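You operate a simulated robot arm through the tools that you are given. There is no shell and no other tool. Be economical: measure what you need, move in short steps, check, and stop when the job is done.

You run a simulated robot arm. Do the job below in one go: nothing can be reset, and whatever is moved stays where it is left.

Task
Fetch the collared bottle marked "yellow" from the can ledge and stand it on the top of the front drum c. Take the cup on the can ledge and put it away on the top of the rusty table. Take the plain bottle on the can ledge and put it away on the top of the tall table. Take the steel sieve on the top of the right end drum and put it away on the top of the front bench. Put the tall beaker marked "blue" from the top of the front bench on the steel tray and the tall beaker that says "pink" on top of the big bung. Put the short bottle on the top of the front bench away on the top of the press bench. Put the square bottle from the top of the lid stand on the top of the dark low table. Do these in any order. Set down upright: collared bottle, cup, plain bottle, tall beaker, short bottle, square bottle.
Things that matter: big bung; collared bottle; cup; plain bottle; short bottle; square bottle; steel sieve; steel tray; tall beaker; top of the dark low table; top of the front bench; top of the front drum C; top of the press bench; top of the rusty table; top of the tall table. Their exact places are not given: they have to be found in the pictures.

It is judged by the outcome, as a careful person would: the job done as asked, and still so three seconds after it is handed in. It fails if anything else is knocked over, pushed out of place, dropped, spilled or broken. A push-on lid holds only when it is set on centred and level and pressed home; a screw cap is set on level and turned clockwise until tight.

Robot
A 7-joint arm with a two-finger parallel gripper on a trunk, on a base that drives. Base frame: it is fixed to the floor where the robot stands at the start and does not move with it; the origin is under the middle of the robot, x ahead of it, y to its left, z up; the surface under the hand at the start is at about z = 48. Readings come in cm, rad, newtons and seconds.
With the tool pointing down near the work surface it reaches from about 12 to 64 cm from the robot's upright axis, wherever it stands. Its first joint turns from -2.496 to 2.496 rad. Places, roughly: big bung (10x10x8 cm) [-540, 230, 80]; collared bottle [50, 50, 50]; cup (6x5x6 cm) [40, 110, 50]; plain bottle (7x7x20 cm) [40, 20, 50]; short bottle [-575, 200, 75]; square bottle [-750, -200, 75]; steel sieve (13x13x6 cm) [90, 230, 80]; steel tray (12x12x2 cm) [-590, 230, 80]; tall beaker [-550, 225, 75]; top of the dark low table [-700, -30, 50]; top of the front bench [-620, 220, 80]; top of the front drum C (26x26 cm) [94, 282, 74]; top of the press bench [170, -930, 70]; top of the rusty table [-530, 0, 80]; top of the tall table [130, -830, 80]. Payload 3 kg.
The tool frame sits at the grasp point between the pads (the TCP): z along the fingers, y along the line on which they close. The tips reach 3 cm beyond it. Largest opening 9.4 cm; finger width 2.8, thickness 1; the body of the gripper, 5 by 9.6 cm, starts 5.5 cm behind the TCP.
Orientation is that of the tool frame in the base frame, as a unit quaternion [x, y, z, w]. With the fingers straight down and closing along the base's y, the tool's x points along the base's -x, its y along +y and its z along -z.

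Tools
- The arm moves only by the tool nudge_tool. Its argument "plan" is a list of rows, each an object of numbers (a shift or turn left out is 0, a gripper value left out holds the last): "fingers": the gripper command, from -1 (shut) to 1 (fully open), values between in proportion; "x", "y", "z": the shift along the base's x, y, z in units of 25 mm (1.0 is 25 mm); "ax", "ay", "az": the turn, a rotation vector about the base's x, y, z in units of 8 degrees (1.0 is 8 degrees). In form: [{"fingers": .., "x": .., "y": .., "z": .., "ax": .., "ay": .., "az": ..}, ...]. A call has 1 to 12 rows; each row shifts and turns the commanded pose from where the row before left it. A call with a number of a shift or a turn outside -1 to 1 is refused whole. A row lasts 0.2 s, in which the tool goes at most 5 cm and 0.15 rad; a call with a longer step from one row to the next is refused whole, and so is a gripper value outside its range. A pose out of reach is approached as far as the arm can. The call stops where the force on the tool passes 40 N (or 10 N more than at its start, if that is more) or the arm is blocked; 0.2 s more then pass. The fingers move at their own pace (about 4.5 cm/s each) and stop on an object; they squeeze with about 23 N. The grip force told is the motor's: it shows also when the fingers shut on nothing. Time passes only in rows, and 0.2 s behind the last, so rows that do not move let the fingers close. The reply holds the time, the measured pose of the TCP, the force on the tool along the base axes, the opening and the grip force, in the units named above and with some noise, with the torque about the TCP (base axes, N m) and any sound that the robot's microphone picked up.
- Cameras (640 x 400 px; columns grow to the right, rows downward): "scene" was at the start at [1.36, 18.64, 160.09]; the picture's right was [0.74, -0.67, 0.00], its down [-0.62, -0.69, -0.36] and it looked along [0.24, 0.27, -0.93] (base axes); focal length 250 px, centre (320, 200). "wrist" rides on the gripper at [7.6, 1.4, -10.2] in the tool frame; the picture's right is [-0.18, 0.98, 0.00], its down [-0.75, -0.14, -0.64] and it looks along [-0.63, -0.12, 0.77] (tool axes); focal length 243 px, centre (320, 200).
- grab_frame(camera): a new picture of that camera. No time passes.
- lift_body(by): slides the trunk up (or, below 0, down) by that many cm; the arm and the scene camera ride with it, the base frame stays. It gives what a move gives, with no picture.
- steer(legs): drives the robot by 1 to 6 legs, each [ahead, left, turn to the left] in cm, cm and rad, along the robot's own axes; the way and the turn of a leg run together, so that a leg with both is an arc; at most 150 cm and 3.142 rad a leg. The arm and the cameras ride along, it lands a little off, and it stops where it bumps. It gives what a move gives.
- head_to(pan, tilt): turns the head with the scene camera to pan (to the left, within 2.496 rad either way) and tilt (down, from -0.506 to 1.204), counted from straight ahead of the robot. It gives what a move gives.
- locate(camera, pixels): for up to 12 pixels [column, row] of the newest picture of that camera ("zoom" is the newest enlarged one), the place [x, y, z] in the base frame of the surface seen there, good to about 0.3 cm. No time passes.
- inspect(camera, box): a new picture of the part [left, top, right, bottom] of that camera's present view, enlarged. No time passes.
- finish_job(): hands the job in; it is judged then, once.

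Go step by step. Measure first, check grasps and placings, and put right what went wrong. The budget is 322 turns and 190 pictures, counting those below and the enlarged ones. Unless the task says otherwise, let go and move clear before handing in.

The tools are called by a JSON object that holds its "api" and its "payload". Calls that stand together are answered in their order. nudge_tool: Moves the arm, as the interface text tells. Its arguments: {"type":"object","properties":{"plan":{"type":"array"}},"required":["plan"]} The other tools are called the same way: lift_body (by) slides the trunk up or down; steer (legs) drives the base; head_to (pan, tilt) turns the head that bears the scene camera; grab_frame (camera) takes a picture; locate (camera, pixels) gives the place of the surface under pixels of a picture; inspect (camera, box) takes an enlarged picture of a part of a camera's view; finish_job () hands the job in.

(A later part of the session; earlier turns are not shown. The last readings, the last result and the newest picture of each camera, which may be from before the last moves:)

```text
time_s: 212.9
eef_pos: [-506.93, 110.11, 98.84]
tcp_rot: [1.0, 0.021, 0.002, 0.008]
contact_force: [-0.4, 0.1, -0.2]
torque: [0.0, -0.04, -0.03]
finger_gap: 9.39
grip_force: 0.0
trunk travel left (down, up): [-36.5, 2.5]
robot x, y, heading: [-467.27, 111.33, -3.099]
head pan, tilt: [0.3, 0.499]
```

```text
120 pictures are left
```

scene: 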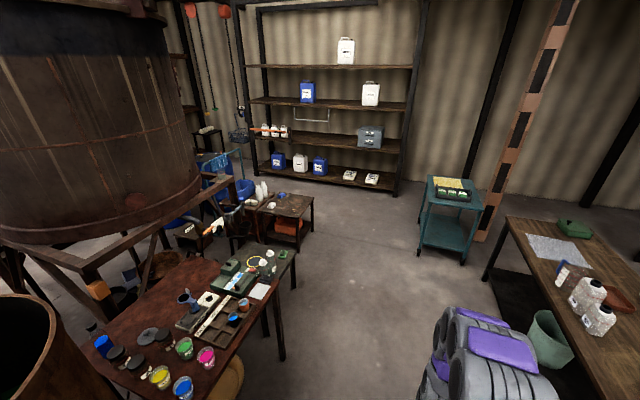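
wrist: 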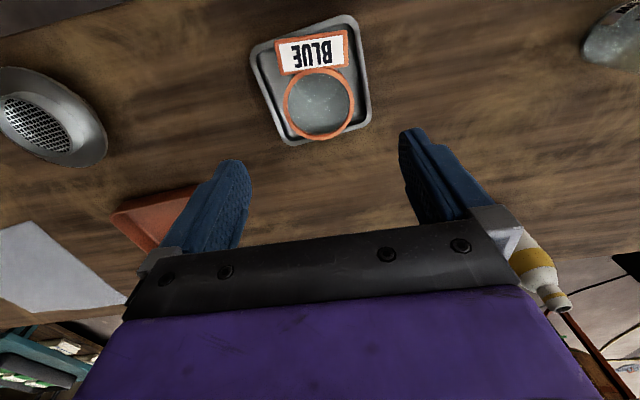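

{"api": "locate", "payload": {"camera": "scene", "pixels": [[130, 310], [205, 275], [215, 265], [190, 365], [245, 335], [280, 355], [60, 330], [160, 300], [205, 320], [150, 270], [220, 350], [170, 320]]}}

{"api": "steer", "payload": {"legs": [[150, 0, -0.04], [90, 40, 0], [85, 5, 0], [0, 0, 1.57]]}}

{"api": "head_to", "payload": {"pan": 0.2, "tilt": 0.6}}

{"api": "grab_frame", "payload": {"camera": "scene"}}

```text
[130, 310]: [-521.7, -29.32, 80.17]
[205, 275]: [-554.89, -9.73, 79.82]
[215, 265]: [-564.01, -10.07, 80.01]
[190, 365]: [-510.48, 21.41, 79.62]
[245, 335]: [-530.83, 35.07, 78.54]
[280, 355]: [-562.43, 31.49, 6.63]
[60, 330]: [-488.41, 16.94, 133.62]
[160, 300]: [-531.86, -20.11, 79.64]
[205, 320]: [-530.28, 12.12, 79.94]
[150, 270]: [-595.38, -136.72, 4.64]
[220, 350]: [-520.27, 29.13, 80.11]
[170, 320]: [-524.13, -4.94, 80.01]
```

```text
time_s: 232.9
eef_pos: [-789.91, 18.94, 98.95]
tcp_rot: [0.703, 0.711, 0.008, 0.004]
contact_force: [-0.1, -0.5, -1.0]
torque: [0.0, -0.03, -0.03]
finger_gap: 9.38
grip_force: 0.0
trunk travel left (down, up): [-36.5, 2.5]
robot x, y, heading: [-790.0, 58.79, -1.55]
head pan, tilt: [0.3, 0.499]
```

```text
time_s: 233.6
eef_pos: [-789.99, 19.18, 98.95]
tcp_rot: [0.702, 0.712, 0.007, 0.005]
contact_force: [-0.4, 0.0, -0.1]
torque: [-0.05, 0.0, -0.02]
finger_gap: 9.39
grip_force: 0.1
trunk travel left (down, up): [-36.5, 2.5]
robot x, y, heading: [-790.08, 58.54, -1.556]
head pan, tilt: [0.201, 0.6]
```

```text
119 pictures are left
```

scene: 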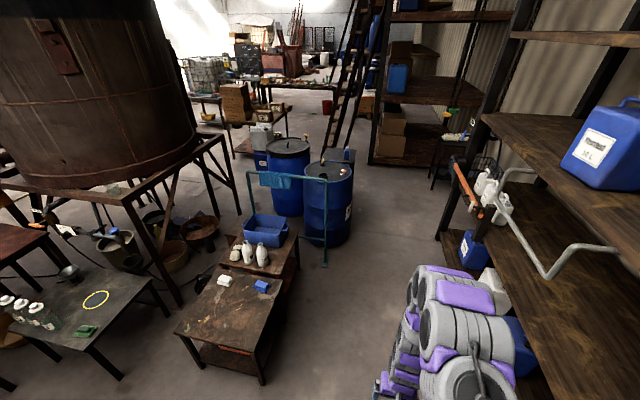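

{"api": "locate", "payload": {"camera": "scene", "pixels": [[348, 155], [330, 165], [352, 160], [345, 235], [440, 235], [452, 200], [470, 205], [545, 275], [520, 170], [265, 380], [225, 318], [195, 345]]}}

{"api": "inspect", "payload": {"camera": "scene", "box": [240, 110, 540, 290]}}

```text
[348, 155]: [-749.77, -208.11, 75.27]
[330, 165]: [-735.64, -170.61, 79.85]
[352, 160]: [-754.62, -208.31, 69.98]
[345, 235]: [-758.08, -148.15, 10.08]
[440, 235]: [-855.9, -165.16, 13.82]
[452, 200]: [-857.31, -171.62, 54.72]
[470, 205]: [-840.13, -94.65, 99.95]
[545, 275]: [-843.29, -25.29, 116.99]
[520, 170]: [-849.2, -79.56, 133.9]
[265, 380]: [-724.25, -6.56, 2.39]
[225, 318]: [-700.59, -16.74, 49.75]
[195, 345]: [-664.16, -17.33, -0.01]
```

```text
2.13 times, centred on (390, 200) of scene
```

zoom: 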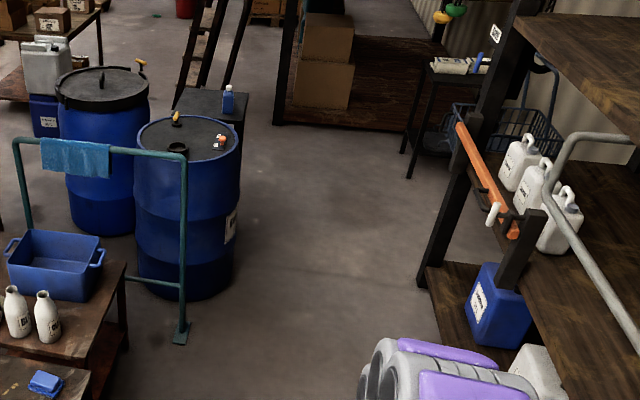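

{"api": "steer", "payload": {"legs": [[20, -12, -0.015], [120, 0, 0], [123, 0, 0], [0, 0, 1.57]]}}

{"api": "head_to", "payload": {"pan": 0.0, "tilt": 1.0}}

{"api": "grab_frame", "payload": {"camera": "scene"}}

{"api": "grab_frame", "payload": {"camera": "wrist"}}

```text
time_s: 250.8
eef_pos: [-763.37, -201.52, 98.99]
tcp_rot: [-0.033, 0.999, 0.008, -0.002]
contact_force: [-0.6, 0.2, -0.4]
torque: [-0.02, 0.01, 0.02]
finger_gap: 9.41
grip_force: 0.1
trunk travel left (down, up): [-36.5, 2.5]
robot x, y, heading: [-802.8, -203.63, 0.068]
head pan, tilt: [0.201, 0.6]
```

```text
time_s: 251.7
eef_pos: [-763.53, -201.54, 98.99]
tcp_rot: [-0.033, 0.999, 0.009, 0.0]
contact_force: [0.0, 0.4, -0.3]
torque: [0.03, 0.01, 0.0]
finger_gap: 9.38
grip_force: 0.0
trunk travel left (down, up): [-36.5, 2.5]
robot x, y, heading: [-802.74, -203.86, 0.068]
head pan, tilt: [0.0, 1.0]
```

```text
117 pictures are left
```

scene: 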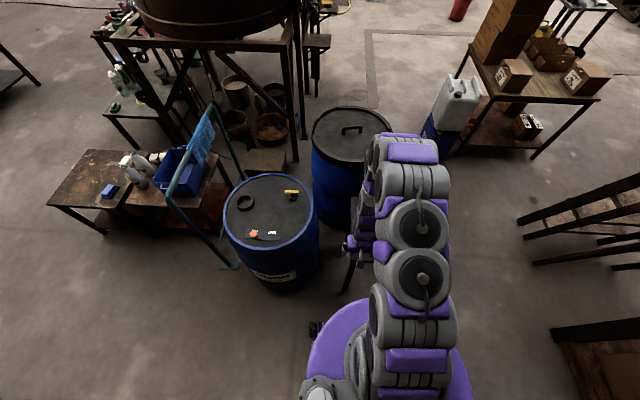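

```text
116 pictures are left
```

wrist: 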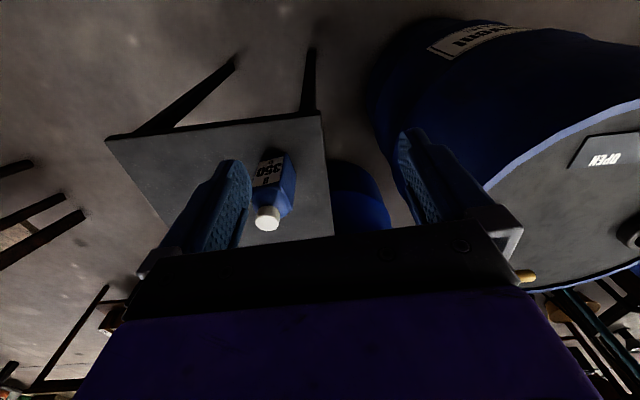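

{"api": "inspect", "payload": {"camera": "wrist", "box": [220, 130, 340, 250]}}

{"api": "locate", "payload": {"camera": "wrist", "pixels": [[266, 217], [258, 158], [290, 158], [255, 185], [295, 195], [275, 165], [270, 206], [280, 195], [150, 160], [320, 125], [325, 225]]}}

```text
3.33 times, centred on (280, 190) of wrist
```

zoom: 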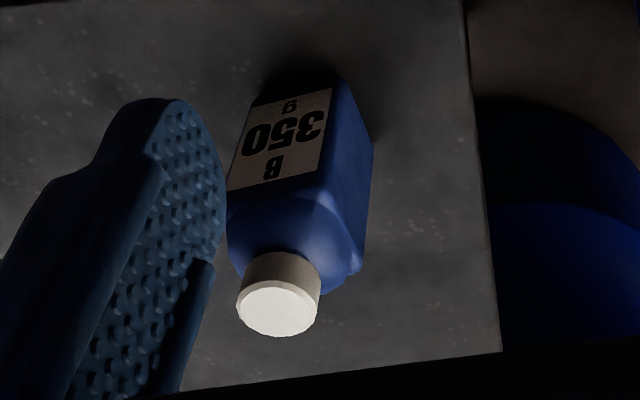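

```text
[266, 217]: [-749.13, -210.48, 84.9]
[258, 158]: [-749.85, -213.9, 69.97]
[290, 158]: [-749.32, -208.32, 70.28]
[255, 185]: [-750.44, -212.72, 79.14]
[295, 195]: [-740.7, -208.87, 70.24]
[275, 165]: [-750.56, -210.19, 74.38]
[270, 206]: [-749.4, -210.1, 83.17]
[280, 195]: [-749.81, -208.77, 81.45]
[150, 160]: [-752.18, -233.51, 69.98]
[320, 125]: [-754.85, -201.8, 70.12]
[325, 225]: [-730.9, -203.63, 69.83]
```

{"api": "nudge_tool", "payload": {"plan": [{"x": 1, "y": -0.6}, {"x": 1, "y": -0.6}, {"x": 1, "y": -0.6}, {"x": 1, "y": -0.6}, {"x": 1, "y": -0.6}, {"x": 1, "y": -0.6}, {}, {"z": -1}, {"z": -1}, {}]}}

{"api": "grab_frame", "payload": {"camera": "wrist"}}

```text
time_s: 253.8
eef_pos: [-748.54, -210.57, 94.02]
tcp_rot: [-0.033, 0.999, 0.009, 0.0]
contact_force: [-0.3, 0.2, -0.2]
torque: [0.0, -0.02, 0.02]
finger_gap: 9.42
grip_force: 0.1
trunk travel left (down, up): [-36.5, 2.5]
robot x, y, heading: [-802.64, -203.76, 0.068]
head pan, tilt: [0.0, 1.0]
```

```text
114 pictures are left
```

wrist: 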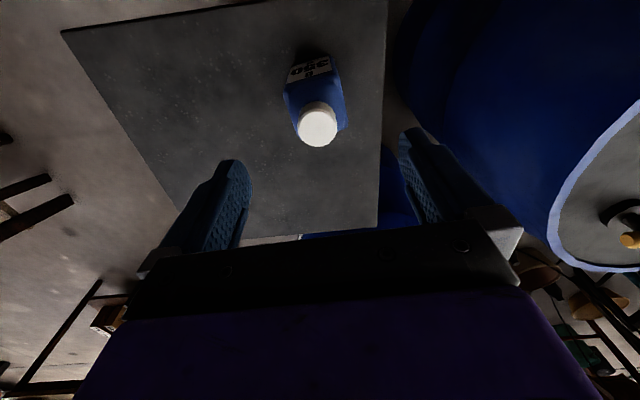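

{"api": "locate", "payload": {"camera": "wrist", "pixels": [[317, 127], [318, 112], [317, 143], [303, 128], [333, 128], [285, 95], [343, 95], [345, 128], [297, 135], [310, 68]]}}

{"api": "inspect", "payload": {"camera": "wrist", "box": [260, 40, 380, 160]}}

```text
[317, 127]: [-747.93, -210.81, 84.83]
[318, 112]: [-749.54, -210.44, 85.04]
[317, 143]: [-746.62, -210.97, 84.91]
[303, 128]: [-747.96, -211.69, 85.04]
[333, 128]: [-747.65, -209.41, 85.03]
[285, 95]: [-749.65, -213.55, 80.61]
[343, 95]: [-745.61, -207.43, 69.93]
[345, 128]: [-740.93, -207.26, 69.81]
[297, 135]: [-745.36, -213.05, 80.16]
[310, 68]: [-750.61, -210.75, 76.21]
```

```text
3.33 times, centred on (320, 100) of wrist
```

zoom: 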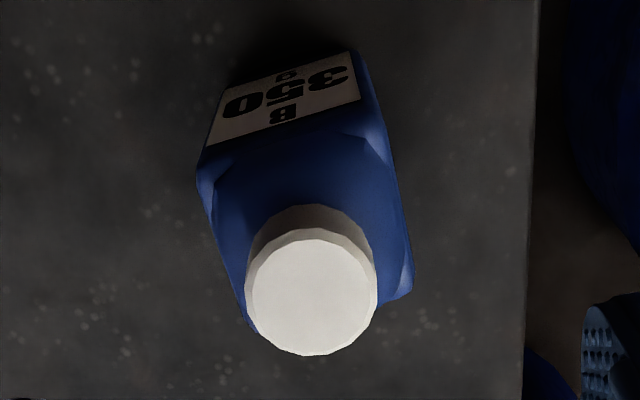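

{"api": "nudge_tool", "payload": {"plan": [{"x": 0.22, "z": -1}, {"z": -1}, {"z": -1}, {"z": -1}, {"z": -1}, {"z": -0.5}, {}, {"fingers": -1}, {}, {}, {}]}}

{"api": "nudge_tool", "payload": {"plan": [{"z": 0.5}, {"z": 1}, {"z": 1}, {"z": 1}, {"z": 1}, {"z": 1}, {"z": 1}, {}]}}

{"api": "grab_frame", "payload": {"camera": "wrist"}}

```text
time_s: 256.2
eef_pos: [-747.98, -210.37, 80.23]
tcp_rot: [-0.033, 0.999, 0.01, 0.0]
contact_force: [0.2, -0.6, 2.0]
torque: [-0.02, -0.04, 0.08]
finger_gap: 6.17
grip_force: 22.8
trunk travel left (down, up): [-36.5, 2.5]
robot x, y, heading: [-802.8, -203.79, 0.071]
head pan, tilt: [0.0, 1.0]
```

```text
time_s: 258.1
eef_pos: [-747.94, -210.52, 96.36]
tcp_rot: [-0.033, 0.999, 0.01, -0.002]
contact_force: [-0.6, 0.4, -3.6]
torque: [-0.03, 0.01, 0.0]
finger_gap: 6.18
grip_force: 23.5
trunk travel left (down, up): [-36.5, 2.5]
robot x, y, heading: [-803.12, -203.79, 0.07]
head pan, tilt: [0.0, 1.0]
```

```text
112 pictures are left
```

wrist: 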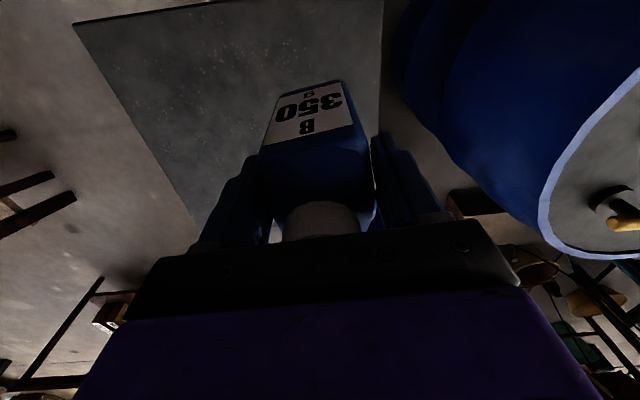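

{"api": "nudge_tool", "payload": {"plan": [{"x": -1}, {"x": -1}, {"x": -1}, {"x": -1}, {"x": -1}, {"x": -1}, {"z": 0.6}, {}]}}

{"api": "steer", "payload": {"legs": [[0, 0, 1.5], [120, 0, 0], [65, 0, 0], [0, 0, -1.57]]}}

{"api": "head_to", "payload": {"pan": 0.0, "tilt": 0.9}}

{"api": "grab_frame", "payload": {"camera": "scene"}}

```text
time_s: 259.9
eef_pos: [-763.04, -210.72, 97.84]
tcp_rot: [-0.034, 0.999, 0.009, -0.001]
contact_force: [0.0, 0.2, -4.5]
torque: [0.0, 0.01, -0.02]
finger_gap: 6.14
grip_force: 23.2
trunk travel left (down, up): [-36.5, 2.5]
robot x, y, heading: [-803.04, -203.29, 0.065]
head pan, tilt: [0.0, 1.0]
```

```text
time_s: 276.6
eef_pos: [-766.13, -30.47, 97.99]
tcp_rot: [0.007, 1.0, 0.009, 0.0]
contact_force: [0.4, -0.1, -3.1]
torque: [-0.02, -0.02, 0.02]
finger_gap: 6.04
grip_force: 23.2
trunk travel left (down, up): [-36.5, 2.5]
robot x, y, heading: [-805.26, -20.41, -0.007]
head pan, tilt: [0.0, 1.0]
```

```text
time_s: 277.3
eef_pos: [-766.09, -30.51, 97.98]
tcp_rot: [0.007, 1.0, 0.01, 0.002]
contact_force: [-0.4, 0.0, -3.9]
torque: [0.05, 0.0, 0.0]
finger_gap: 6.04
grip_force: 23.4
trunk travel left (down, up): [-36.5, 2.5]
robot x, y, heading: [-804.97, -20.34, -0.009]
head pan, tilt: [0.0, 0.901]
```

```text
111 pictures are left
```

scene: 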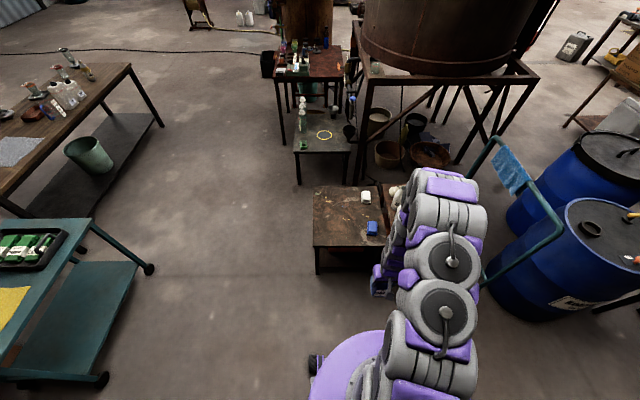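

{"api": "locate", "payload": {"camera": "scene", "pixels": [[315, 245], [314, 190], [373, 190], [340, 230], [372, 227], [367, 198], [335, 210], [375, 245], [325, 200], [390, 215]]}}

{"api": "inspect", "payload": {"camera": "scene", "box": [290, 160, 430, 300]}}

```text
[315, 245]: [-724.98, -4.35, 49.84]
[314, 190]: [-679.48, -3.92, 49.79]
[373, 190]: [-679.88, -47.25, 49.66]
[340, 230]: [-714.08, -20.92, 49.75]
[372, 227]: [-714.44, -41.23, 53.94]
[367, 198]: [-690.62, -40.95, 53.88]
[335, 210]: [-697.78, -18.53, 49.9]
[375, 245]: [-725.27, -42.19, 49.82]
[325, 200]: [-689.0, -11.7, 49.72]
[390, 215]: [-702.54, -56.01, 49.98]
```

```text
2.86 times, centred on (360, 230) of scene
```

zoom: 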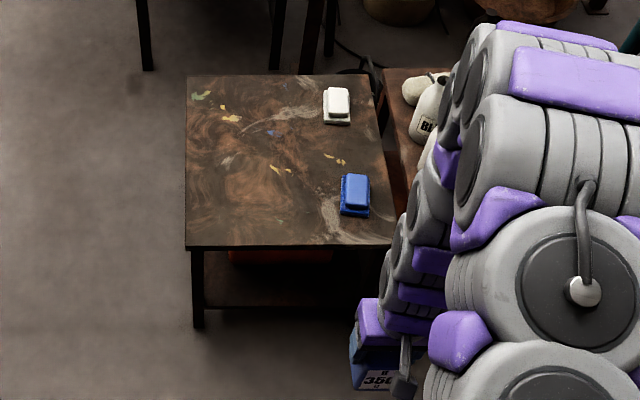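

{"api": "steer", "payload": {"legs": [[40, 0, 0]]}}

{"api": "nudge_tool", "payload": {"plan": [{"x": 1, "y": 0.7}, {"x": 1, "y": 0.7}, {"x": 1, "y": 0.7}, {"x": 1, "y": 0.7}, {"x": 1, "y": 0.7}, {"x": 1, "y": 0.7}, {"x": 0.8, "y": 0.7}, {}]}}

{"api": "lift_body", "payload": {"by": -30}}

{"api": "grab_frame", "payload": {"camera": "wrist"}}

```text
time_s: 279.8
eef_pos: [-726.09, -30.62, 97.94]
tcp_rot: [0.004, 1.0, 0.009, 0.0]
contact_force: [0.4, 1.3, -3.4]
torque: [0.04, 0.04, 0.0]
finger_gap: 6.03
grip_force: 23.0
trunk travel left (down, up): [-36.5, 2.5]
robot x, y, heading: [-765.28, -20.82, -0.006]
head pan, tilt: [0.0, 0.901]
```

```text
time_s: 281.6
eef_pos: [-709.24, -18.22, 98.16]
tcp_rot: [0.006, 1.0, 0.009, 0.001]
contact_force: [0.1, -0.1, -4.0]
torque: [0.02, 0.0, 0.01]
finger_gap: 6.03
grip_force: 22.4
trunk travel left (down, up): [-36.5, 2.5]
robot x, y, heading: [-765.34, -20.37, -0.009]
head pan, tilt: [0.0, 0.901]
```

```text
time_s: 284.6
eef_pos: [-709.35, -18.23, 68.18]
tcp_rot: [0.004, 1.0, 0.009, 0.002]
contact_force: [-0.6, 0.3, -3.7]
torque: [0.02, 0.01, 0.0]
finger_gap: 6.06
grip_force: 23.0
trunk travel left (down, up): [-6.5, 32.5]
robot x, y, heading: [-765.22, -21.09, -0.006]
head pan, tilt: [0.0, 0.901]
```

```text
109 pictures are left
```

wrist: 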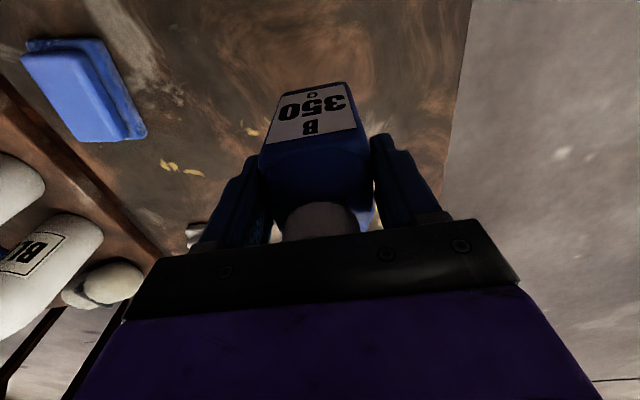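

{"api": "nudge_tool", "payload": {"plan": [{"z": -1}, {"z": -1}, {"z": -0.8}, {"z": -0.2}, {"z": -0.15}, {"z": -0.1}, {"z": -0.1}, {}]}}

```text
time_s: 286.4
eef_pos: [-709.17, -18.3, 60.07]
tcp_rot: [0.004, 1.0, 0.008, 0.003]
contact_force: [-0.4, 6.0, 24.3]
torque: [-0.14, -0.04, 0.06]
finger_gap: 6.06
grip_force: 22.8
trunk travel left (down, up): [-6.5, 32.5]
robot x, y, heading: [-765.36, -20.1, -0.004]
head pan, tilt: [0.0, 0.901]
```

{"api": "nudge_tool", "payload": {"plan": [{"z": 0.08}, {"fingers": 0.5}, {}, {"fingers": 1}, {}, {"z": 0.5}, {"z": 1}, {"z": 1}, {"z": 1}, {"z": 1}, {"z": 1}, {"z": 1}]}}

{"api": "lift_body", "payload": {"by": 25}}

{"api": "grab_frame", "payload": {"camera": "wrist"}}

```text
time_s: 289.0
eef_pos: [-709.39, -18.31, 76.34]
tcp_rot: [0.004, 1.0, 0.009, 0.001]
contact_force: [0.1, -0.7, 0.2]
torque: [0.02, 0.03, 0.05]
finger_gap: 9.41
grip_force: 0.3
trunk travel left (down, up): [-6.5, 32.5]
robot x, y, heading: [-765.02, -20.9, -0.009]
head pan, tilt: [0.0, 0.901]
```

```text
time_s: 291.6
eef_pos: [-709.24, -18.5, 101.34]
tcp_rot: [0.005, 1.0, 0.009, 0.001]
contact_force: [-0.1, 0.1, 0.2]
torque: [-0.01, -0.02, -0.02]
finger_gap: 9.4
grip_force: 0.2
trunk travel left (down, up): [-31.5, 7.5]
robot x, y, heading: [-765.26, -20.74, -0.001]
head pan, tilt: [0.0, 0.901]
```

```text
108 pictures are left
```

wrist: 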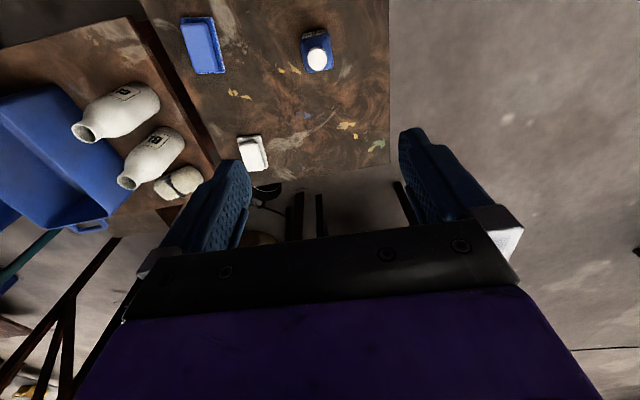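

{"api": "steer", "payload": {"legs": [[0, 86, 0], [75, 0, 0], [105, 42, 0]]}}

{"api": "head_to", "payload": {"pan": 1.57, "tilt": 0.6}}

{"api": "grab_frame", "payload": {"camera": "scene"}}

```text
time_s: 305.2
eef_pos: [-526.27, 107.49, 101.22]
tcp_rot: [-0.001, 1.0, 0.009, 0.001]
contact_force: [-0.8, -0.5, -0.5]
torque: [-0.03, 0.04, -0.01]
finger_gap: 9.4
grip_force: 0.0
trunk travel left (down, up): [-31.5, 7.5]
robot x, y, heading: [-581.94, 105.0, 0.002]
head pan, tilt: [0.0, 0.901]
```

```text
time_s: 306.8
eef_pos: [-526.44, 107.62, 101.37]
tcp_rot: [-0.001, 1.0, 0.008, 0.003]
contact_force: [0.6, -0.7, -0.1]
torque: [0.0, -0.01, -0.04]
finger_gap: 9.4
grip_force: 0.0
trunk travel left (down, up): [-31.5, 7.5]
robot x, y, heading: [-581.76, 104.36, 0.006]
head pan, tilt: [1.571, 0.6]
```

```text
107 pictures are left
```

scene: 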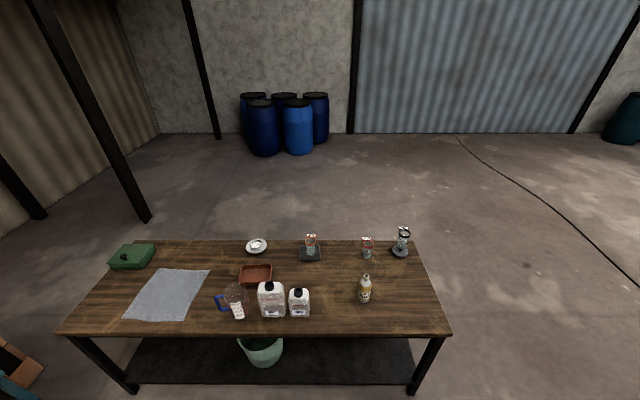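

{"api": "inspect", "payload": {"camera": "scene", "box": [200, 260, 320, 335]}}

{"api": "locate", "payload": {"camera": "scene", "pixels": [[300, 305], [298, 294], [271, 305], [270, 286], [365, 295], [365, 276], [364, 301], [239, 305]]}}

{"api": "inspect", "payload": {"camera": "scene", "box": [330, 220, 420, 320]}}

```text
5.33 times, centred on (260, 298) of scene
```

zoom: 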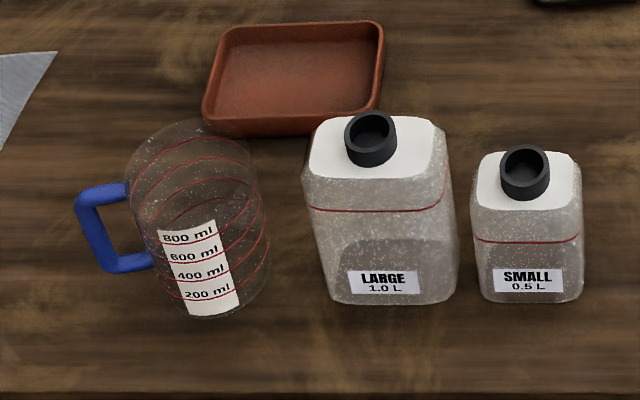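

```text
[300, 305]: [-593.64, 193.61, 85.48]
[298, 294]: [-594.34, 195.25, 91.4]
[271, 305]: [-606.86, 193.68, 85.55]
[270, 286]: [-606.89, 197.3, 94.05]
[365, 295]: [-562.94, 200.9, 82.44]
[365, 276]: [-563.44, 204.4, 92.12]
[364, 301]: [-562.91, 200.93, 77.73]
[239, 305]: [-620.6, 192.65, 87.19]
```

```text
4.00 times, centred on (375, 270) of scene
```

zoom: 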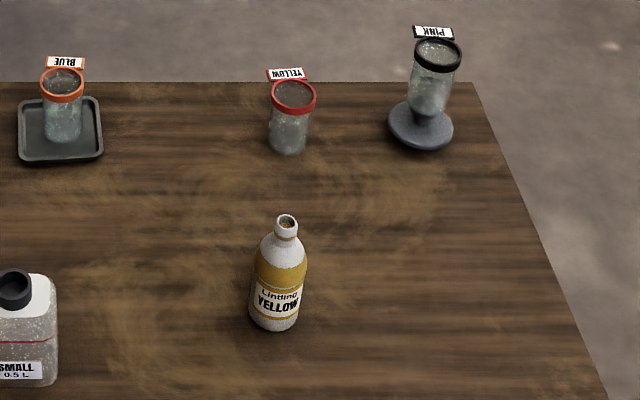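

{"api": "steer", "payload": {"legs": [[122, 0, 0], [0, 150, 0], [0, 60, 0], [150, 0, 0], [150, 0, 0], [135, 0, 0]]}}

{"api": "head_to", "payload": {"pan": -1.0, "tilt": 0.7}}

{"api": "grab_frame", "payload": {"camera": "scene"}}

```text
time_s: 344.0
eef_pos: [37.63, 315.99, 101.31]
tcp_rot: [0.022, 1.0, 0.009, 0.003]
contact_force: [-0.1, -0.5, -0.2]
torque: [0.01, 0.0, -0.02]
finger_gap: 9.37
grip_force: 0.1
trunk travel left (down, up): [-31.5, 7.5]
robot x, y, heading: [-18.0, 315.53, -0.04]
head pan, tilt: [1.571, 0.6]
```

```text
time_s: 346.3
eef_pos: [37.4, 316.02, 101.5]
tcp_rot: [0.023, 1.0, 0.008, 0.004]
contact_force: [-0.5, 0.0, -0.2]
torque: [-0.02, -0.03, 0.0]
finger_gap: 9.41
grip_force: 0.1
trunk travel left (down, up): [-31.5, 7.5]
robot x, y, heading: [-18.09, 315.32, -0.038]
head pan, tilt: [-1.0, 0.7]
```

```text
104 pictures are left
```

scene: 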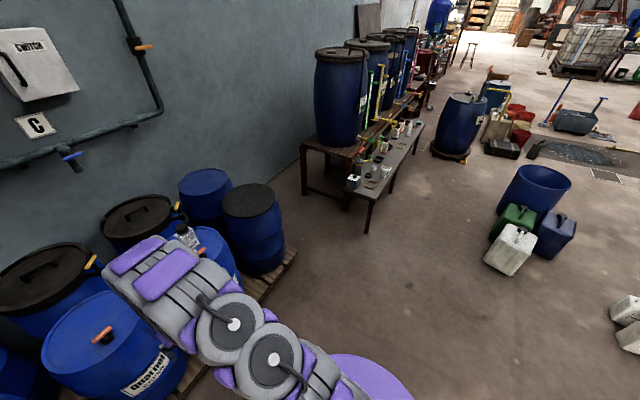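

{"api": "steer", "payload": {"legs": [[0, -150, 0.04], [6, -53, 0]]}}

{"api": "grab_frame", "payload": {"camera": "wrist"}}

```text
time_s: 356.4
eef_pos: [43.16, 118.73, 101.38]
tcp_rot: [-0.017, 1.0, 0.004, 0.003]
contact_force: [0.0, 0.9, -0.6]
torque: [-0.05, -0.03, 0.01]
finger_gap: 9.4
grip_force: 0.0
trunk travel left (down, up): [-31.5, 7.5]
robot x, y, heading: [-12.24, 113.1, 0.031]
head pan, tilt: [-1.0, 0.7]
```

```text
103 pictures are left
```

wrist: 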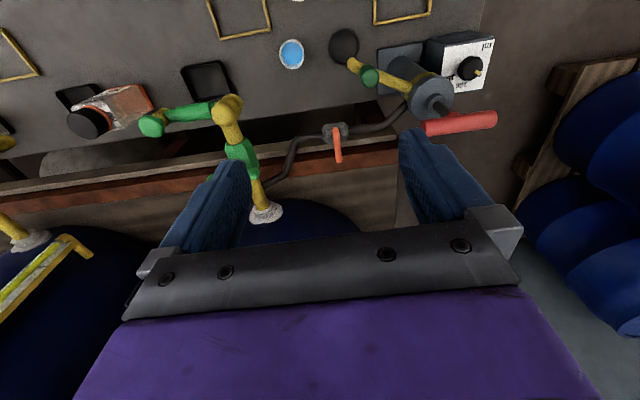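

{"api": "locate", "payload": {"camera": "wrist", "pixels": [[291, 52], [280, 55], [302, 55], [291, 68], [291, 40], [225, 108], [238, 130], [335, 133], [340, 150], [370, 75], [343, 45], [425, 95]]}}

{"api": "inspect", "payload": {"camera": "wrist", "box": [250, 20, 350, 100]}}

```text
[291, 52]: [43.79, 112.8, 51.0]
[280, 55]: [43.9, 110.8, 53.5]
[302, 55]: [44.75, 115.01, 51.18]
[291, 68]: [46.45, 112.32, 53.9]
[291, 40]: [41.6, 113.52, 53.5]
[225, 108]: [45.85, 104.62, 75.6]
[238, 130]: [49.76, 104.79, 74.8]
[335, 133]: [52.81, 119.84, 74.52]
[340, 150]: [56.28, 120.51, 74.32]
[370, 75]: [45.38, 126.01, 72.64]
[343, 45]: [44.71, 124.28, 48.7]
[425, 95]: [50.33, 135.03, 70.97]
```

```text
5.00 times, centred on (300, 60) of wrist
```

zoom: 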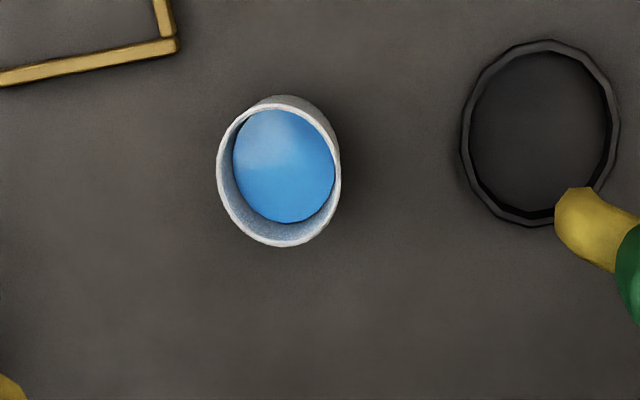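

{"api": "steer", "payload": {"legs": [[8, 0, -0.03]]}}

{"api": "nudge_tool", "payload": {"plan": [{"az": -1, "fingers": 0.49}, {"az": -1}, {"az": -1}, {"az": -1}, {"az": -1}, {"az": -0.6}, {"ax": -0.7, "ay": -0.7}, {"ax": -0.71, "ay": -0.71}, {}]}}

{"api": "grab_frame", "payload": {"camera": "wrist"}}

```text
time_s: 357.5
eef_pos: [51.19, 115.28, 101.46]
tcp_rot: [0.0, 1.0, 0.013, 0.003]
contact_force: [-1.0, 0.3, 0.7]
torque: [0.03, 0.05, 0.04]
finger_gap: 9.4
grip_force: 0.1
trunk travel left (down, up): [-31.5, 7.5]
robot x, y, heading: [-4.03, 113.08, 0.002]
head pan, tilt: [-1.0, 0.7]
```

```text
time_s: 359.5
eef_pos: [50.95, 115.15, 101.56]
tcp_rot: [0.376, 0.915, -0.045, 0.138]
contact_force: [-0.4, 0.3, -0.4]
torque: [0.0, 0.0, 0.0]
finger_gap: 6.99
grip_force: 0.1
trunk travel left (down, up): [-31.5, 7.5]
robot x, y, heading: [-4.16, 113.06, 0.002]
head pan, tilt: [-1.0, 0.7]
```

```text
101 pictures are left
```

wrist: 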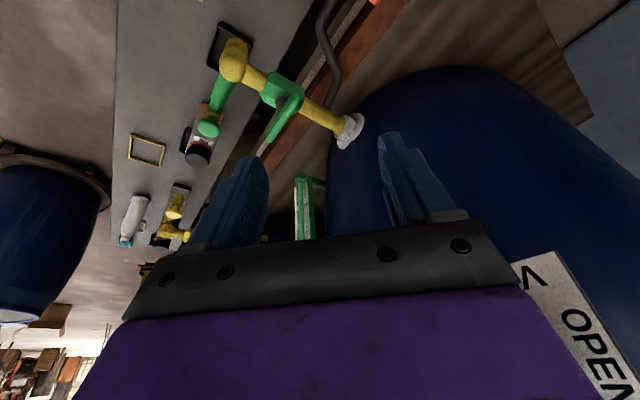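

{"api": "nudge_tool", "payload": {"plan": [{"x": -1, "y": -0.3}, {"x": -1, "y": -0.3}, {"x": -0.74, "y": -0.26}, {}]}}

{"api": "lift_body", "payload": {"by": -14}}

{"api": "grab_frame", "payload": {"camera": "wrist"}}

```text
time_s: 360.5
eef_pos: [44.12, 113.22, 101.71]
tcp_rot: [0.375, 0.916, -0.045, 0.137]
contact_force: [0.8, -1.0, 0.9]
torque: [-0.01, -0.02, -0.01]
finger_gap: 7.01
grip_force: 0.1
trunk travel left (down, up): [-31.5, 7.5]
robot x, y, heading: [-4.31, 113.27, -0.003]
head pan, tilt: [-1.0, 0.7]
```

```text
time_s: 362.2
eef_pos: [44.06, 113.26, 87.8]
tcp_rot: [0.376, 0.915, -0.045, 0.138]
contact_force: [0.3, 0.9, 0.4]
torque: [-0.02, -0.02, -0.02]
finger_gap: 7.0
grip_force: 0.1
trunk travel left (down, up): [-17.5, 21.5]
robot x, y, heading: [-4.22, 113.12, -0.002]
head pan, tilt: [-1.0, 0.7]
```

```text
100 pictures are left
```

wrist: 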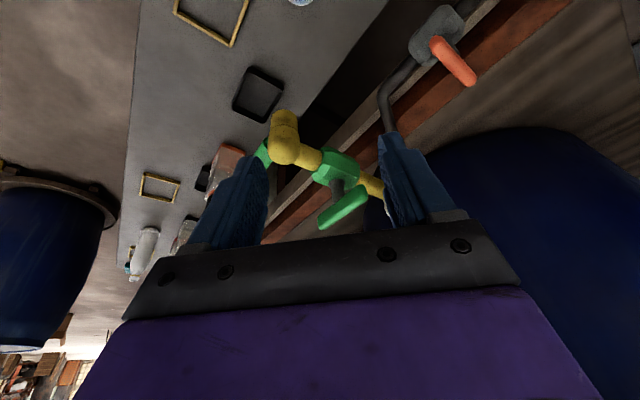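

{"api": "nudge_tool", "payload": {"plan": [{"z": -1}, {"z": -1}, {"z": -1}, {"z": -1}, {"z": -1}, {"z": -1}, {"z": -1}, {"z": -1}, {"z": -1}, {"z": -1}, {}]}}

{"api": "grab_frame", "payload": {"camera": "wrist"}}

```text
time_s: 364.6
eef_pos: [44.09, 113.19, 62.86]
tcp_rot: [0.376, 0.915, -0.046, 0.137]
contact_force: [0.0, 0.1, 0.4]
torque: [-0.02, -0.02, 0.02]
finger_gap: 7.0
grip_force: 0.0
trunk travel left (down, up): [-17.5, 21.5]
robot x, y, heading: [-4.38, 113.0, 0.001]
head pan, tilt: [-1.0, 0.7]
```

```text
99 pictures are left
```

wrist: 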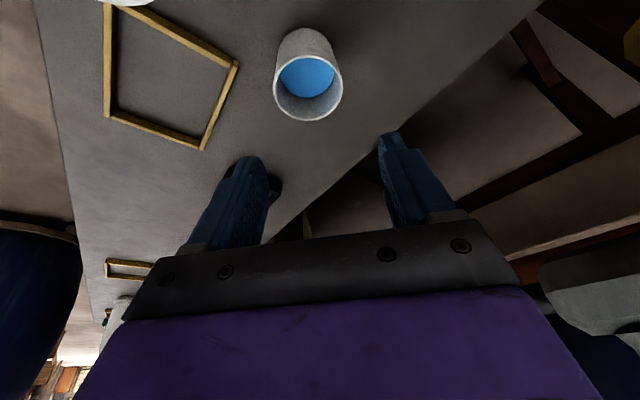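

{"api": "locate", "payload": {"camera": "wrist", "pixels": [[275, 83], [342, 83], [308, 55], [308, 119], [308, 80], [300, 40], [130, 5]]}}

```text
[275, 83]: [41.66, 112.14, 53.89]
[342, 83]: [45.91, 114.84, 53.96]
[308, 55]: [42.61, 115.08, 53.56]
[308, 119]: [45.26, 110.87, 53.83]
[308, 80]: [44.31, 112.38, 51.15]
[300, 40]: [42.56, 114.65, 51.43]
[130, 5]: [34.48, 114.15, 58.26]
```

{"api": "nudge_tool", "payload": {"plan": [{"z": -1}, {"z": -1}, {"z": -1}, {"z": -0.8}, {"z": -0.3}, {}]}}

{"api": "grab_frame", "payload": {"camera": "wrist"}}

```text
time_s: 366.0
eef_pos: [43.89, 113.12, 54.41]
tcp_rot: [0.375, 0.916, -0.045, 0.137]
contact_force: [-0.3, -0.6, -1.1]
torque: [0.01, 0.0, -0.02]
finger_gap: 7.01
grip_force: 0.0
out of reach, approached as far as the arm can: row 4, 5
trunk travel left (down, up): [-17.5, 21.5]
robot x, y, heading: [-4.07, 113.32, 0.003]
head pan, tilt: [-1.0, 0.7]
```

```text
98 pictures are left
```

wrist: 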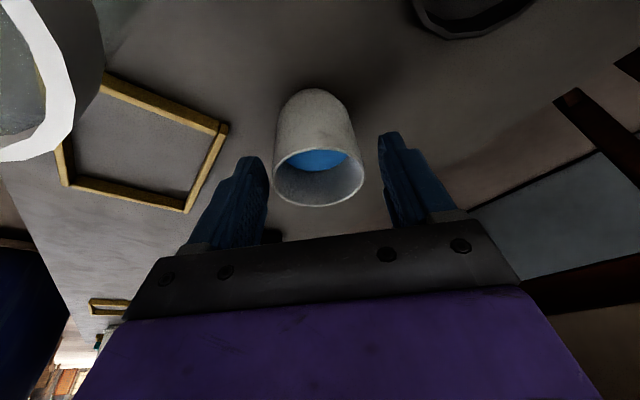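

{"api": "lift_body", "payload": {"by": -2}}

```text
time_s: 366.6
eef_pos: [43.8, 113.13, 52.48]
tcp_rot: [0.376, 0.915, -0.045, 0.137]
contact_force: [-0.8, -0.6, 0.2]
torque: [0.0, 0.0, -0.01]
finger_gap: 7.01
grip_force: 0.0
trunk travel left (down, up): [-15.5, 23.5]
robot x, y, heading: [-4.15, 113.31, 0.004]
head pan, tilt: [-1.0, 0.7]
```

{"api": "nudge_tool", "payload": {"plan": [{"fingers": -1}, {}, {}, {}]}}

{"api": "grab_frame", "payload": {"camera": "wrist"}}

```text
time_s: 367.6
eef_pos: [44.03, 113.22, 52.43]
tcp_rot: [0.376, 0.915, -0.046, 0.137]
contact_force: [1.0, 0.6, 0.9]
torque: [0.01, 0.05, -0.01]
finger_gap: 5.21
grip_force: 23.0
trunk travel left (down, up): [-15.5, 23.5]
robot x, y, heading: [-4.28, 113.24, -0.002]
head pan, tilt: [-1.0, 0.7]
```

```text
97 pictures are left
```

wrist: 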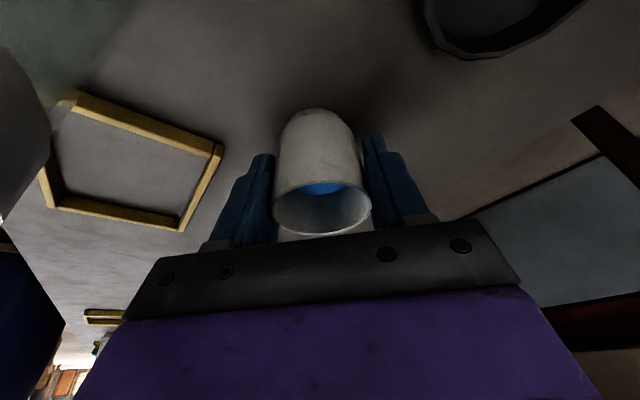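

{"api": "nudge_tool", "payload": {"plan": [{"z": 0.2}, {"z": 0.4}, {"z": 0.7}, {"z": 0.9}, {"z": 0.9}, {"z": 0.9}, {"z": 0.9}, {"z": 0.9}, {"z": 0.9}, {"z": 0.7}, {"z": 0.4}, {}]}}

{"api": "lift_body", "payload": {"by": 21}}

{"api": "grab_frame", "payload": {"camera": "wrist"}}

```text
time_s: 370.2
eef_pos: [43.8, 113.18, 71.97]
tcp_rot: [0.376, 0.915, -0.046, 0.137]
contact_force: [-0.2, -0.3, -0.4]
torque: [0.02, -0.01, -0.01]
finger_gap: 5.18
grip_force: 22.8
trunk travel left (down, up): [-15.5, 23.5]
robot x, y, heading: [-4.53, 113.33, -0.002]
head pan, tilt: [-1.0, 0.7]
```

```text
time_s: 372.5
eef_pos: [43.8, 113.22, 93.08]
tcp_rot: [0.375, 0.915, -0.045, 0.138]
contact_force: [0.7, 0.3, -1.2]
torque: [0.03, 0.01, -0.02]
finger_gap: 5.18
grip_force: 22.9
trunk travel left (down, up): [-36.5, 2.5]
robot x, y, heading: [-4.21, 113.29, -0.003]
head pan, tilt: [-1.0, 0.7]
```

```text
96 pictures are left
```

wrist: 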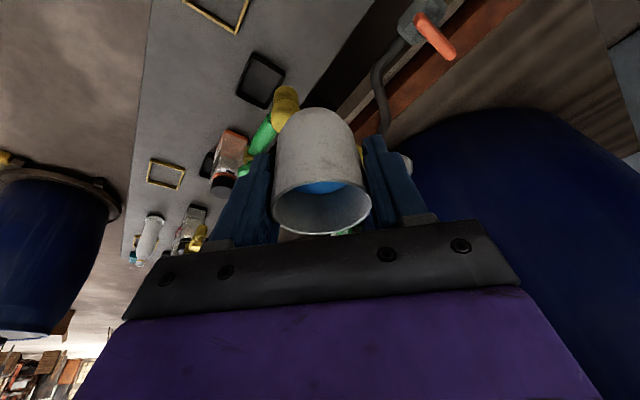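

{"api": "nudge_tool", "payload": {"plan": [{"z": 0.5}, {"z": 0.9}, {"z": 0.9}, {"x": -0.5}, {"x": -0.8}, {"x": -0.8}, {}]}}

{"api": "steer", "payload": {"legs": [[-12, 0, 0], [0, 150, 0], [0, 55, 0], [0, 0, -1.57], [0, -150, 0], [0, -150, 0]]}}

{"api": "steer", "payload": {"legs": [[0, -145, 0], [110, 0, 0], [95, 0, 0]]}}

{"api": "head_to", "payload": {"pan": -0.4, "tilt": 0.7}}

{"api": "grab_frame", "payload": {"camera": "scene"}}

{"api": "grab_frame", "payload": {"camera": "wrist"}}

```text
time_s: 374.1
eef_pos: [38.68, 113.23, 98.82]
tcp_rot: [0.376, 0.915, -0.044, 0.137]
contact_force: [-0.1, -0.4, -0.3]
torque: [0.04, -0.03, 0.01]
finger_gap: 5.18
grip_force: 23.0
trunk travel left (down, up): [-36.5, 2.5]
robot x, y, heading: [-4.43, 113.08, 0.001]
head pan, tilt: [-1.0, 0.7]
```

```text
time_s: 403.0
eef_pos: [-317.73, 269.41, 98.8]
tcp_rot: [0.912, 0.384, -0.128, 0.065]
contact_force: [-0.5, 0.9, -0.6]
torque: [-0.01, 0.01, 0.01]
finger_gap: 5.08
grip_force: 22.9
trunk travel left (down, up): [-36.5, 2.5]
robot x, y, heading: [-317.7, 312.4, -1.565]
head pan, tilt: [-1.0, 0.7]
```

```text
time_s: 419.9
eef_pos: [-471.54, 65.6, 98.81]
tcp_rot: [0.921, 0.363, -0.127, 0.065]
contact_force: [0.4, -0.2, -0.3]
torque: [0.02, 0.0, 0.01]
finger_gap: 5.06
grip_force: 22.8
trunk travel left (down, up): [-36.5, 2.5]
robot x, y, heading: [-469.56, 108.08, -1.61]
head pan, tilt: [-1.0, 0.7]
```

```text
time_s: 420.9
eef_pos: [-471.43, 65.79, 98.85]
tcp_rot: [0.921, 0.362, -0.129, 0.065]
contact_force: [-0.2, 0.2, -0.7]
torque: [-0.03, -0.01, -0.01]
finger_gap: 5.1
grip_force: 22.8
trunk travel left (down, up): [-36.5, 2.5]
robot x, y, heading: [-469.55, 108.56, -1.616]
head pan, tilt: [-0.4, 0.7]
```

```text
95 pictures are left
```

scene: 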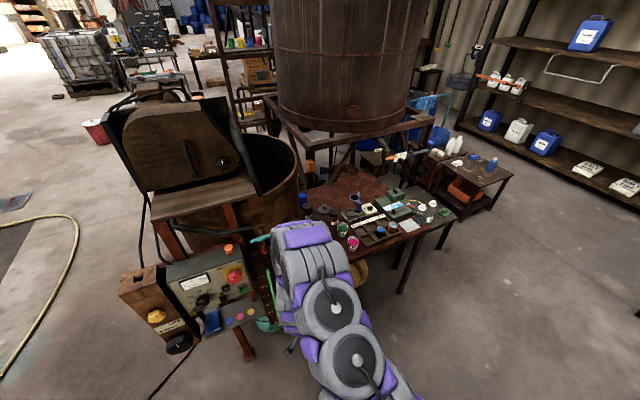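

```text
94 pictures are left
```

wrist: 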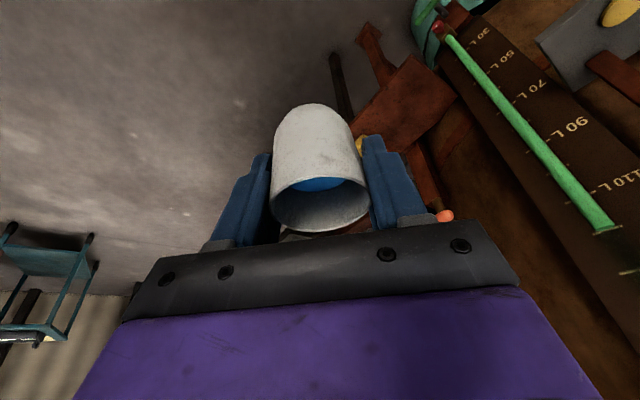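

{"api": "steer", "payload": {"legs": [[-12, 0, 0.04], [0, -72, 0]]}}

{"api": "head_to", "payload": {"pan": 0.25, "tilt": 0.95}}

{"api": "grab_frame", "payload": {"camera": "scene"}}

```text
time_s: 425.7
eef_pos: [-542.56, 78.78, 99.0]
tcp_rot: [0.917, 0.372, -0.131, 0.065]
contact_force: [0.8, -0.2, -1.4]
torque: [-0.01, 0.05, 0.02]
finger_gap: 5.09
grip_force: 22.3
trunk travel left (down, up): [-36.5, 2.5]
robot x, y, heading: [-542.0, 121.77, -1.593]
head pan, tilt: [-0.4, 0.7]
```

```text
time_s: 426.8
eef_pos: [-543.39, 78.78, 98.98]
tcp_rot: [0.917, 0.371, -0.127, 0.066]
contact_force: [-0.2, 0.1, -0.5]
torque: [-0.01, 0.01, 0.01]
finger_gap: 5.09
grip_force: 22.7
trunk travel left (down, up): [-36.5, 2.5]
robot x, y, heading: [-541.95, 121.73, -1.592]
head pan, tilt: [0.25, 0.949]
```

```text
93 pictures are left
```

scene: 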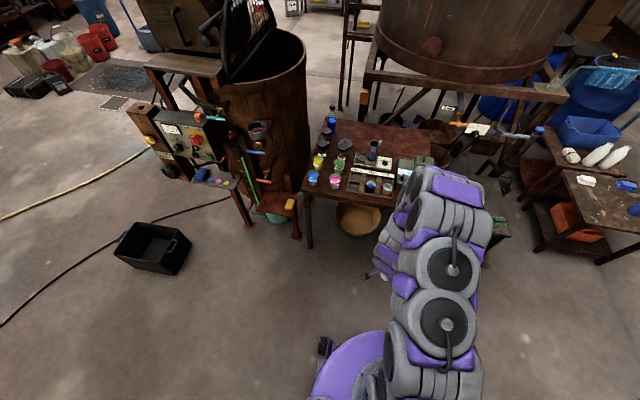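

{"api": "inspect", "payload": {"camera": "scene", "box": [290, 100, 450, 220]}}

{"api": "locate", "payload": {"camera": "scene", "pixels": [[303, 190], [320, 192], [358, 172], [320, 160], [355, 155], [352, 135], [395, 135], [410, 150], [400, 195], [335, 178], [313, 176], [322, 150]]}}

```text
3.33 times, centred on (370, 160) of scene
```

zoom: 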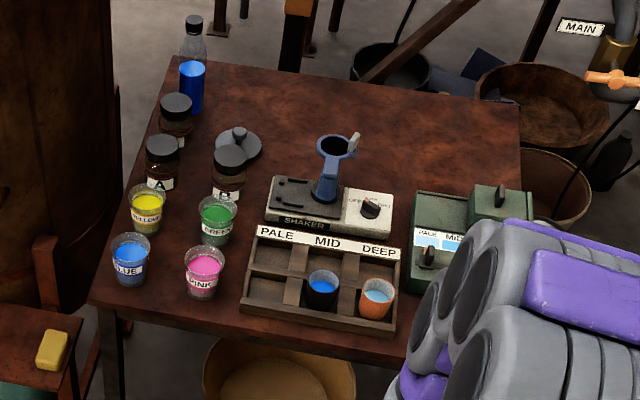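

```text
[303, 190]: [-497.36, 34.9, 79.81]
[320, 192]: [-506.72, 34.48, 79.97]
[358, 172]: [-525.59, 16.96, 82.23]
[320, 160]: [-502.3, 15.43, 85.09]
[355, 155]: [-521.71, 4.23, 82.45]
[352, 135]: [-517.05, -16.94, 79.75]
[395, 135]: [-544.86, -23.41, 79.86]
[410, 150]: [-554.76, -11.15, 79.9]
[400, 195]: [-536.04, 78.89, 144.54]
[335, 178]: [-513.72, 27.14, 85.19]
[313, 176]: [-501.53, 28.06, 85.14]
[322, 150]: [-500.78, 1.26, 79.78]
```

{"api": "steer", "payload": {"legs": [[0, -35, 0.02]]}}

{"api": "head_to", "payload": {"pan": 0.5, "tilt": 0.95}}

{"api": "inspect", "payload": {"camera": "scene", "box": [240, 100, 440, 240]}}

```text
time_s: 429.0
eef_pos: [-574.83, 79.27, 99.01]
tcp_rot: [0.913, 0.38, -0.134, 0.067]
contact_force: [-0.1, 0.7, -1.0]
torque: [-0.01, 0.08, 0.01]
finger_gap: 5.09
grip_force: 22.7
trunk travel left (down, up): [-36.5, 2.5]
robot x, y, heading: [-575.72, 121.82, -1.577]
head pan, tilt: [0.25, 0.949]
```

```text
time_s: 429.8
eef_pos: [-575.06, 79.35, 98.95]
tcp_rot: [0.913, 0.381, -0.13, 0.067]
contact_force: [-0.5, 0.0, -0.9]
torque: [-0.01, 0.0, 0.01]
finger_gap: 5.05
grip_force: 23.3
trunk travel left (down, up): [-36.5, 2.5]
robot x, y, heading: [-575.2, 121.85, -1.576]
head pan, tilt: [0.499, 0.949]
```

```text
2.86 times, centred on (340, 170) of scene
```

zoom: 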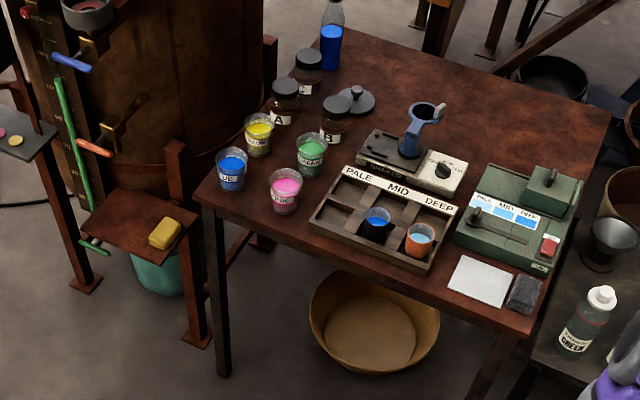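

{"api": "locate", "payload": {"camera": "zoom", "pixels": [[231, 160], [285, 180], [258, 128], [310, 143], [257, 190], [270, 165], [205, 195], [345, 235], [310, 215], [430, 275], [480, 280], [535, 335]]}}

```text
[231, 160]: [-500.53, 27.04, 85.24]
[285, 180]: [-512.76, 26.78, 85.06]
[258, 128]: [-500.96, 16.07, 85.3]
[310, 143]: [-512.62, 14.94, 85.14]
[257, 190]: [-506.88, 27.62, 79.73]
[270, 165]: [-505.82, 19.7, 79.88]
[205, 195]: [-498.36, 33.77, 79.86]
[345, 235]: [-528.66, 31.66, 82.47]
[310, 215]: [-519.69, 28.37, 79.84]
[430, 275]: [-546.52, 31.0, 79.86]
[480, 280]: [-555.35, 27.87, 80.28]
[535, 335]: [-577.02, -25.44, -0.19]
```

{"api": "locate", "payload": {"camera": "zoom", "pixels": [[150, 255], [190, 210], [165, 235], [200, 340], [85, 285], [50, 150], [85, 205], [225, 375]]}}

{"api": "nudge_tool", "payload": {"plan": [{"az": 0.8}, {"az": 0.9}, {"az": 0.9}, {"az": 0.9}, {"az": 0.9}, {"az": 0.8}, {"az": 0.4}, {}]}}

```text
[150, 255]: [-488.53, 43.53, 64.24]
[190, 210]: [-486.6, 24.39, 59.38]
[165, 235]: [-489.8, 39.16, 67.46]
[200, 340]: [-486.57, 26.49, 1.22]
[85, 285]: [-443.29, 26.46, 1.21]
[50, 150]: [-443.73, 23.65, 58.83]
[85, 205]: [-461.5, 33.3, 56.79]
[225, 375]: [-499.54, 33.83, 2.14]
```

```text
time_s: 431.6
eef_pos: [-575.52, 79.37, 99.03]
tcp_rot: [0.7, 0.7, -0.092, 0.109]
contact_force: [0.5, -1.0, -0.4]
torque: [-0.02, 0.04, 0.02]
finger_gap: 5.09
grip_force: 23.1
trunk travel left (down, up): [-36.5, 2.5]
robot x, y, heading: [-575.39, 121.78, -1.58]
head pan, tilt: [0.499, 0.949]
```

{"api": "steer", "payload": {"legs": [[0, 68, 0.01], [40, 0, 0]]}}

{"api": "grab_frame", "payload": {"camera": "wrist"}}

{"api": "head_to", "payload": {"pan": 0.1, "tilt": 1.15}}

{"api": "grab_frame", "payload": {"camera": "scene"}}

```text
time_s: 437.3
eef_pos: [-508.45, 39.98, 98.88]
tcp_rot: [0.692, 0.708, -0.087, 0.113]
contact_force: [0.6, -0.9, 0.1]
torque: [0.02, -0.02, -0.01]
finger_gap: 5.06
grip_force: 22.8
trunk travel left (down, up): [-36.5, 2.5]
robot x, y, heading: [-508.07, 82.08, -1.549]
head pan, tilt: [0.499, 0.949]
```

```text
90 pictures are left
```

wrist: 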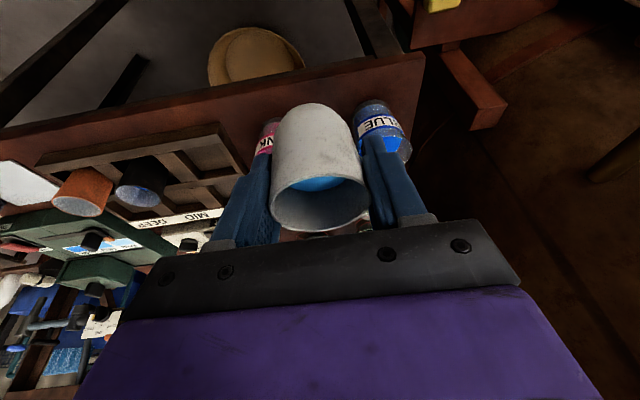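

```text
time_s: 438.2
eef_pos: [-508.01, 40.2, 99.06]
tcp_rot: [0.691, 0.708, -0.09, 0.112]
contact_force: [-1.0, 0.1, -0.8]
torque: [-0.04, 0.01, 0.0]
finger_gap: 5.07
grip_force: 22.9
trunk travel left (down, up): [-36.5, 2.5]
robot x, y, heading: [-508.31, 82.49, -1.55]
head pan, tilt: [0.099, 1.15]
```

```text
89 pictures are left
```

scene: 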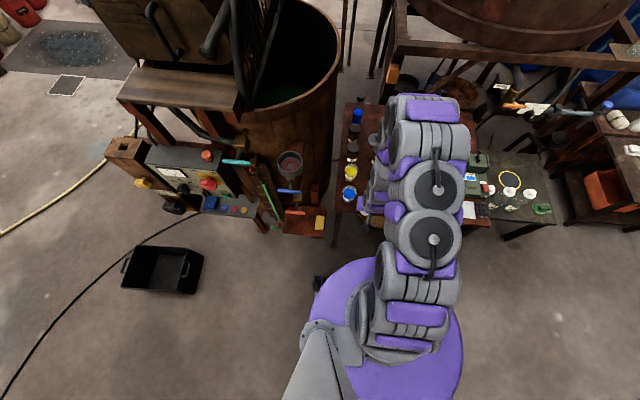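

{"api": "locate", "payload": {"camera": "scene", "pixels": [[349, 191], [342, 191], [356, 191], [351, 171], [349, 199], [340, 215]]}}

{"api": "locate", "payload": {"camera": "wrist", "pixels": [[375, 118], [380, 145], [268, 138], [410, 70], [330, 80]]}}

```text
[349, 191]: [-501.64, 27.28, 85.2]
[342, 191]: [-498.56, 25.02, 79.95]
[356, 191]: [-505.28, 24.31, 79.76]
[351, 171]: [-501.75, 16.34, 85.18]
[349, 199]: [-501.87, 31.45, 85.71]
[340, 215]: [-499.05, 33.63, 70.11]
```

```text
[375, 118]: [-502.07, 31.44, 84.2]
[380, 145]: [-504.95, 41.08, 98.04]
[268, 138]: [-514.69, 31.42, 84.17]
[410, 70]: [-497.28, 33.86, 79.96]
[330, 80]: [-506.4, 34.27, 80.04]
```

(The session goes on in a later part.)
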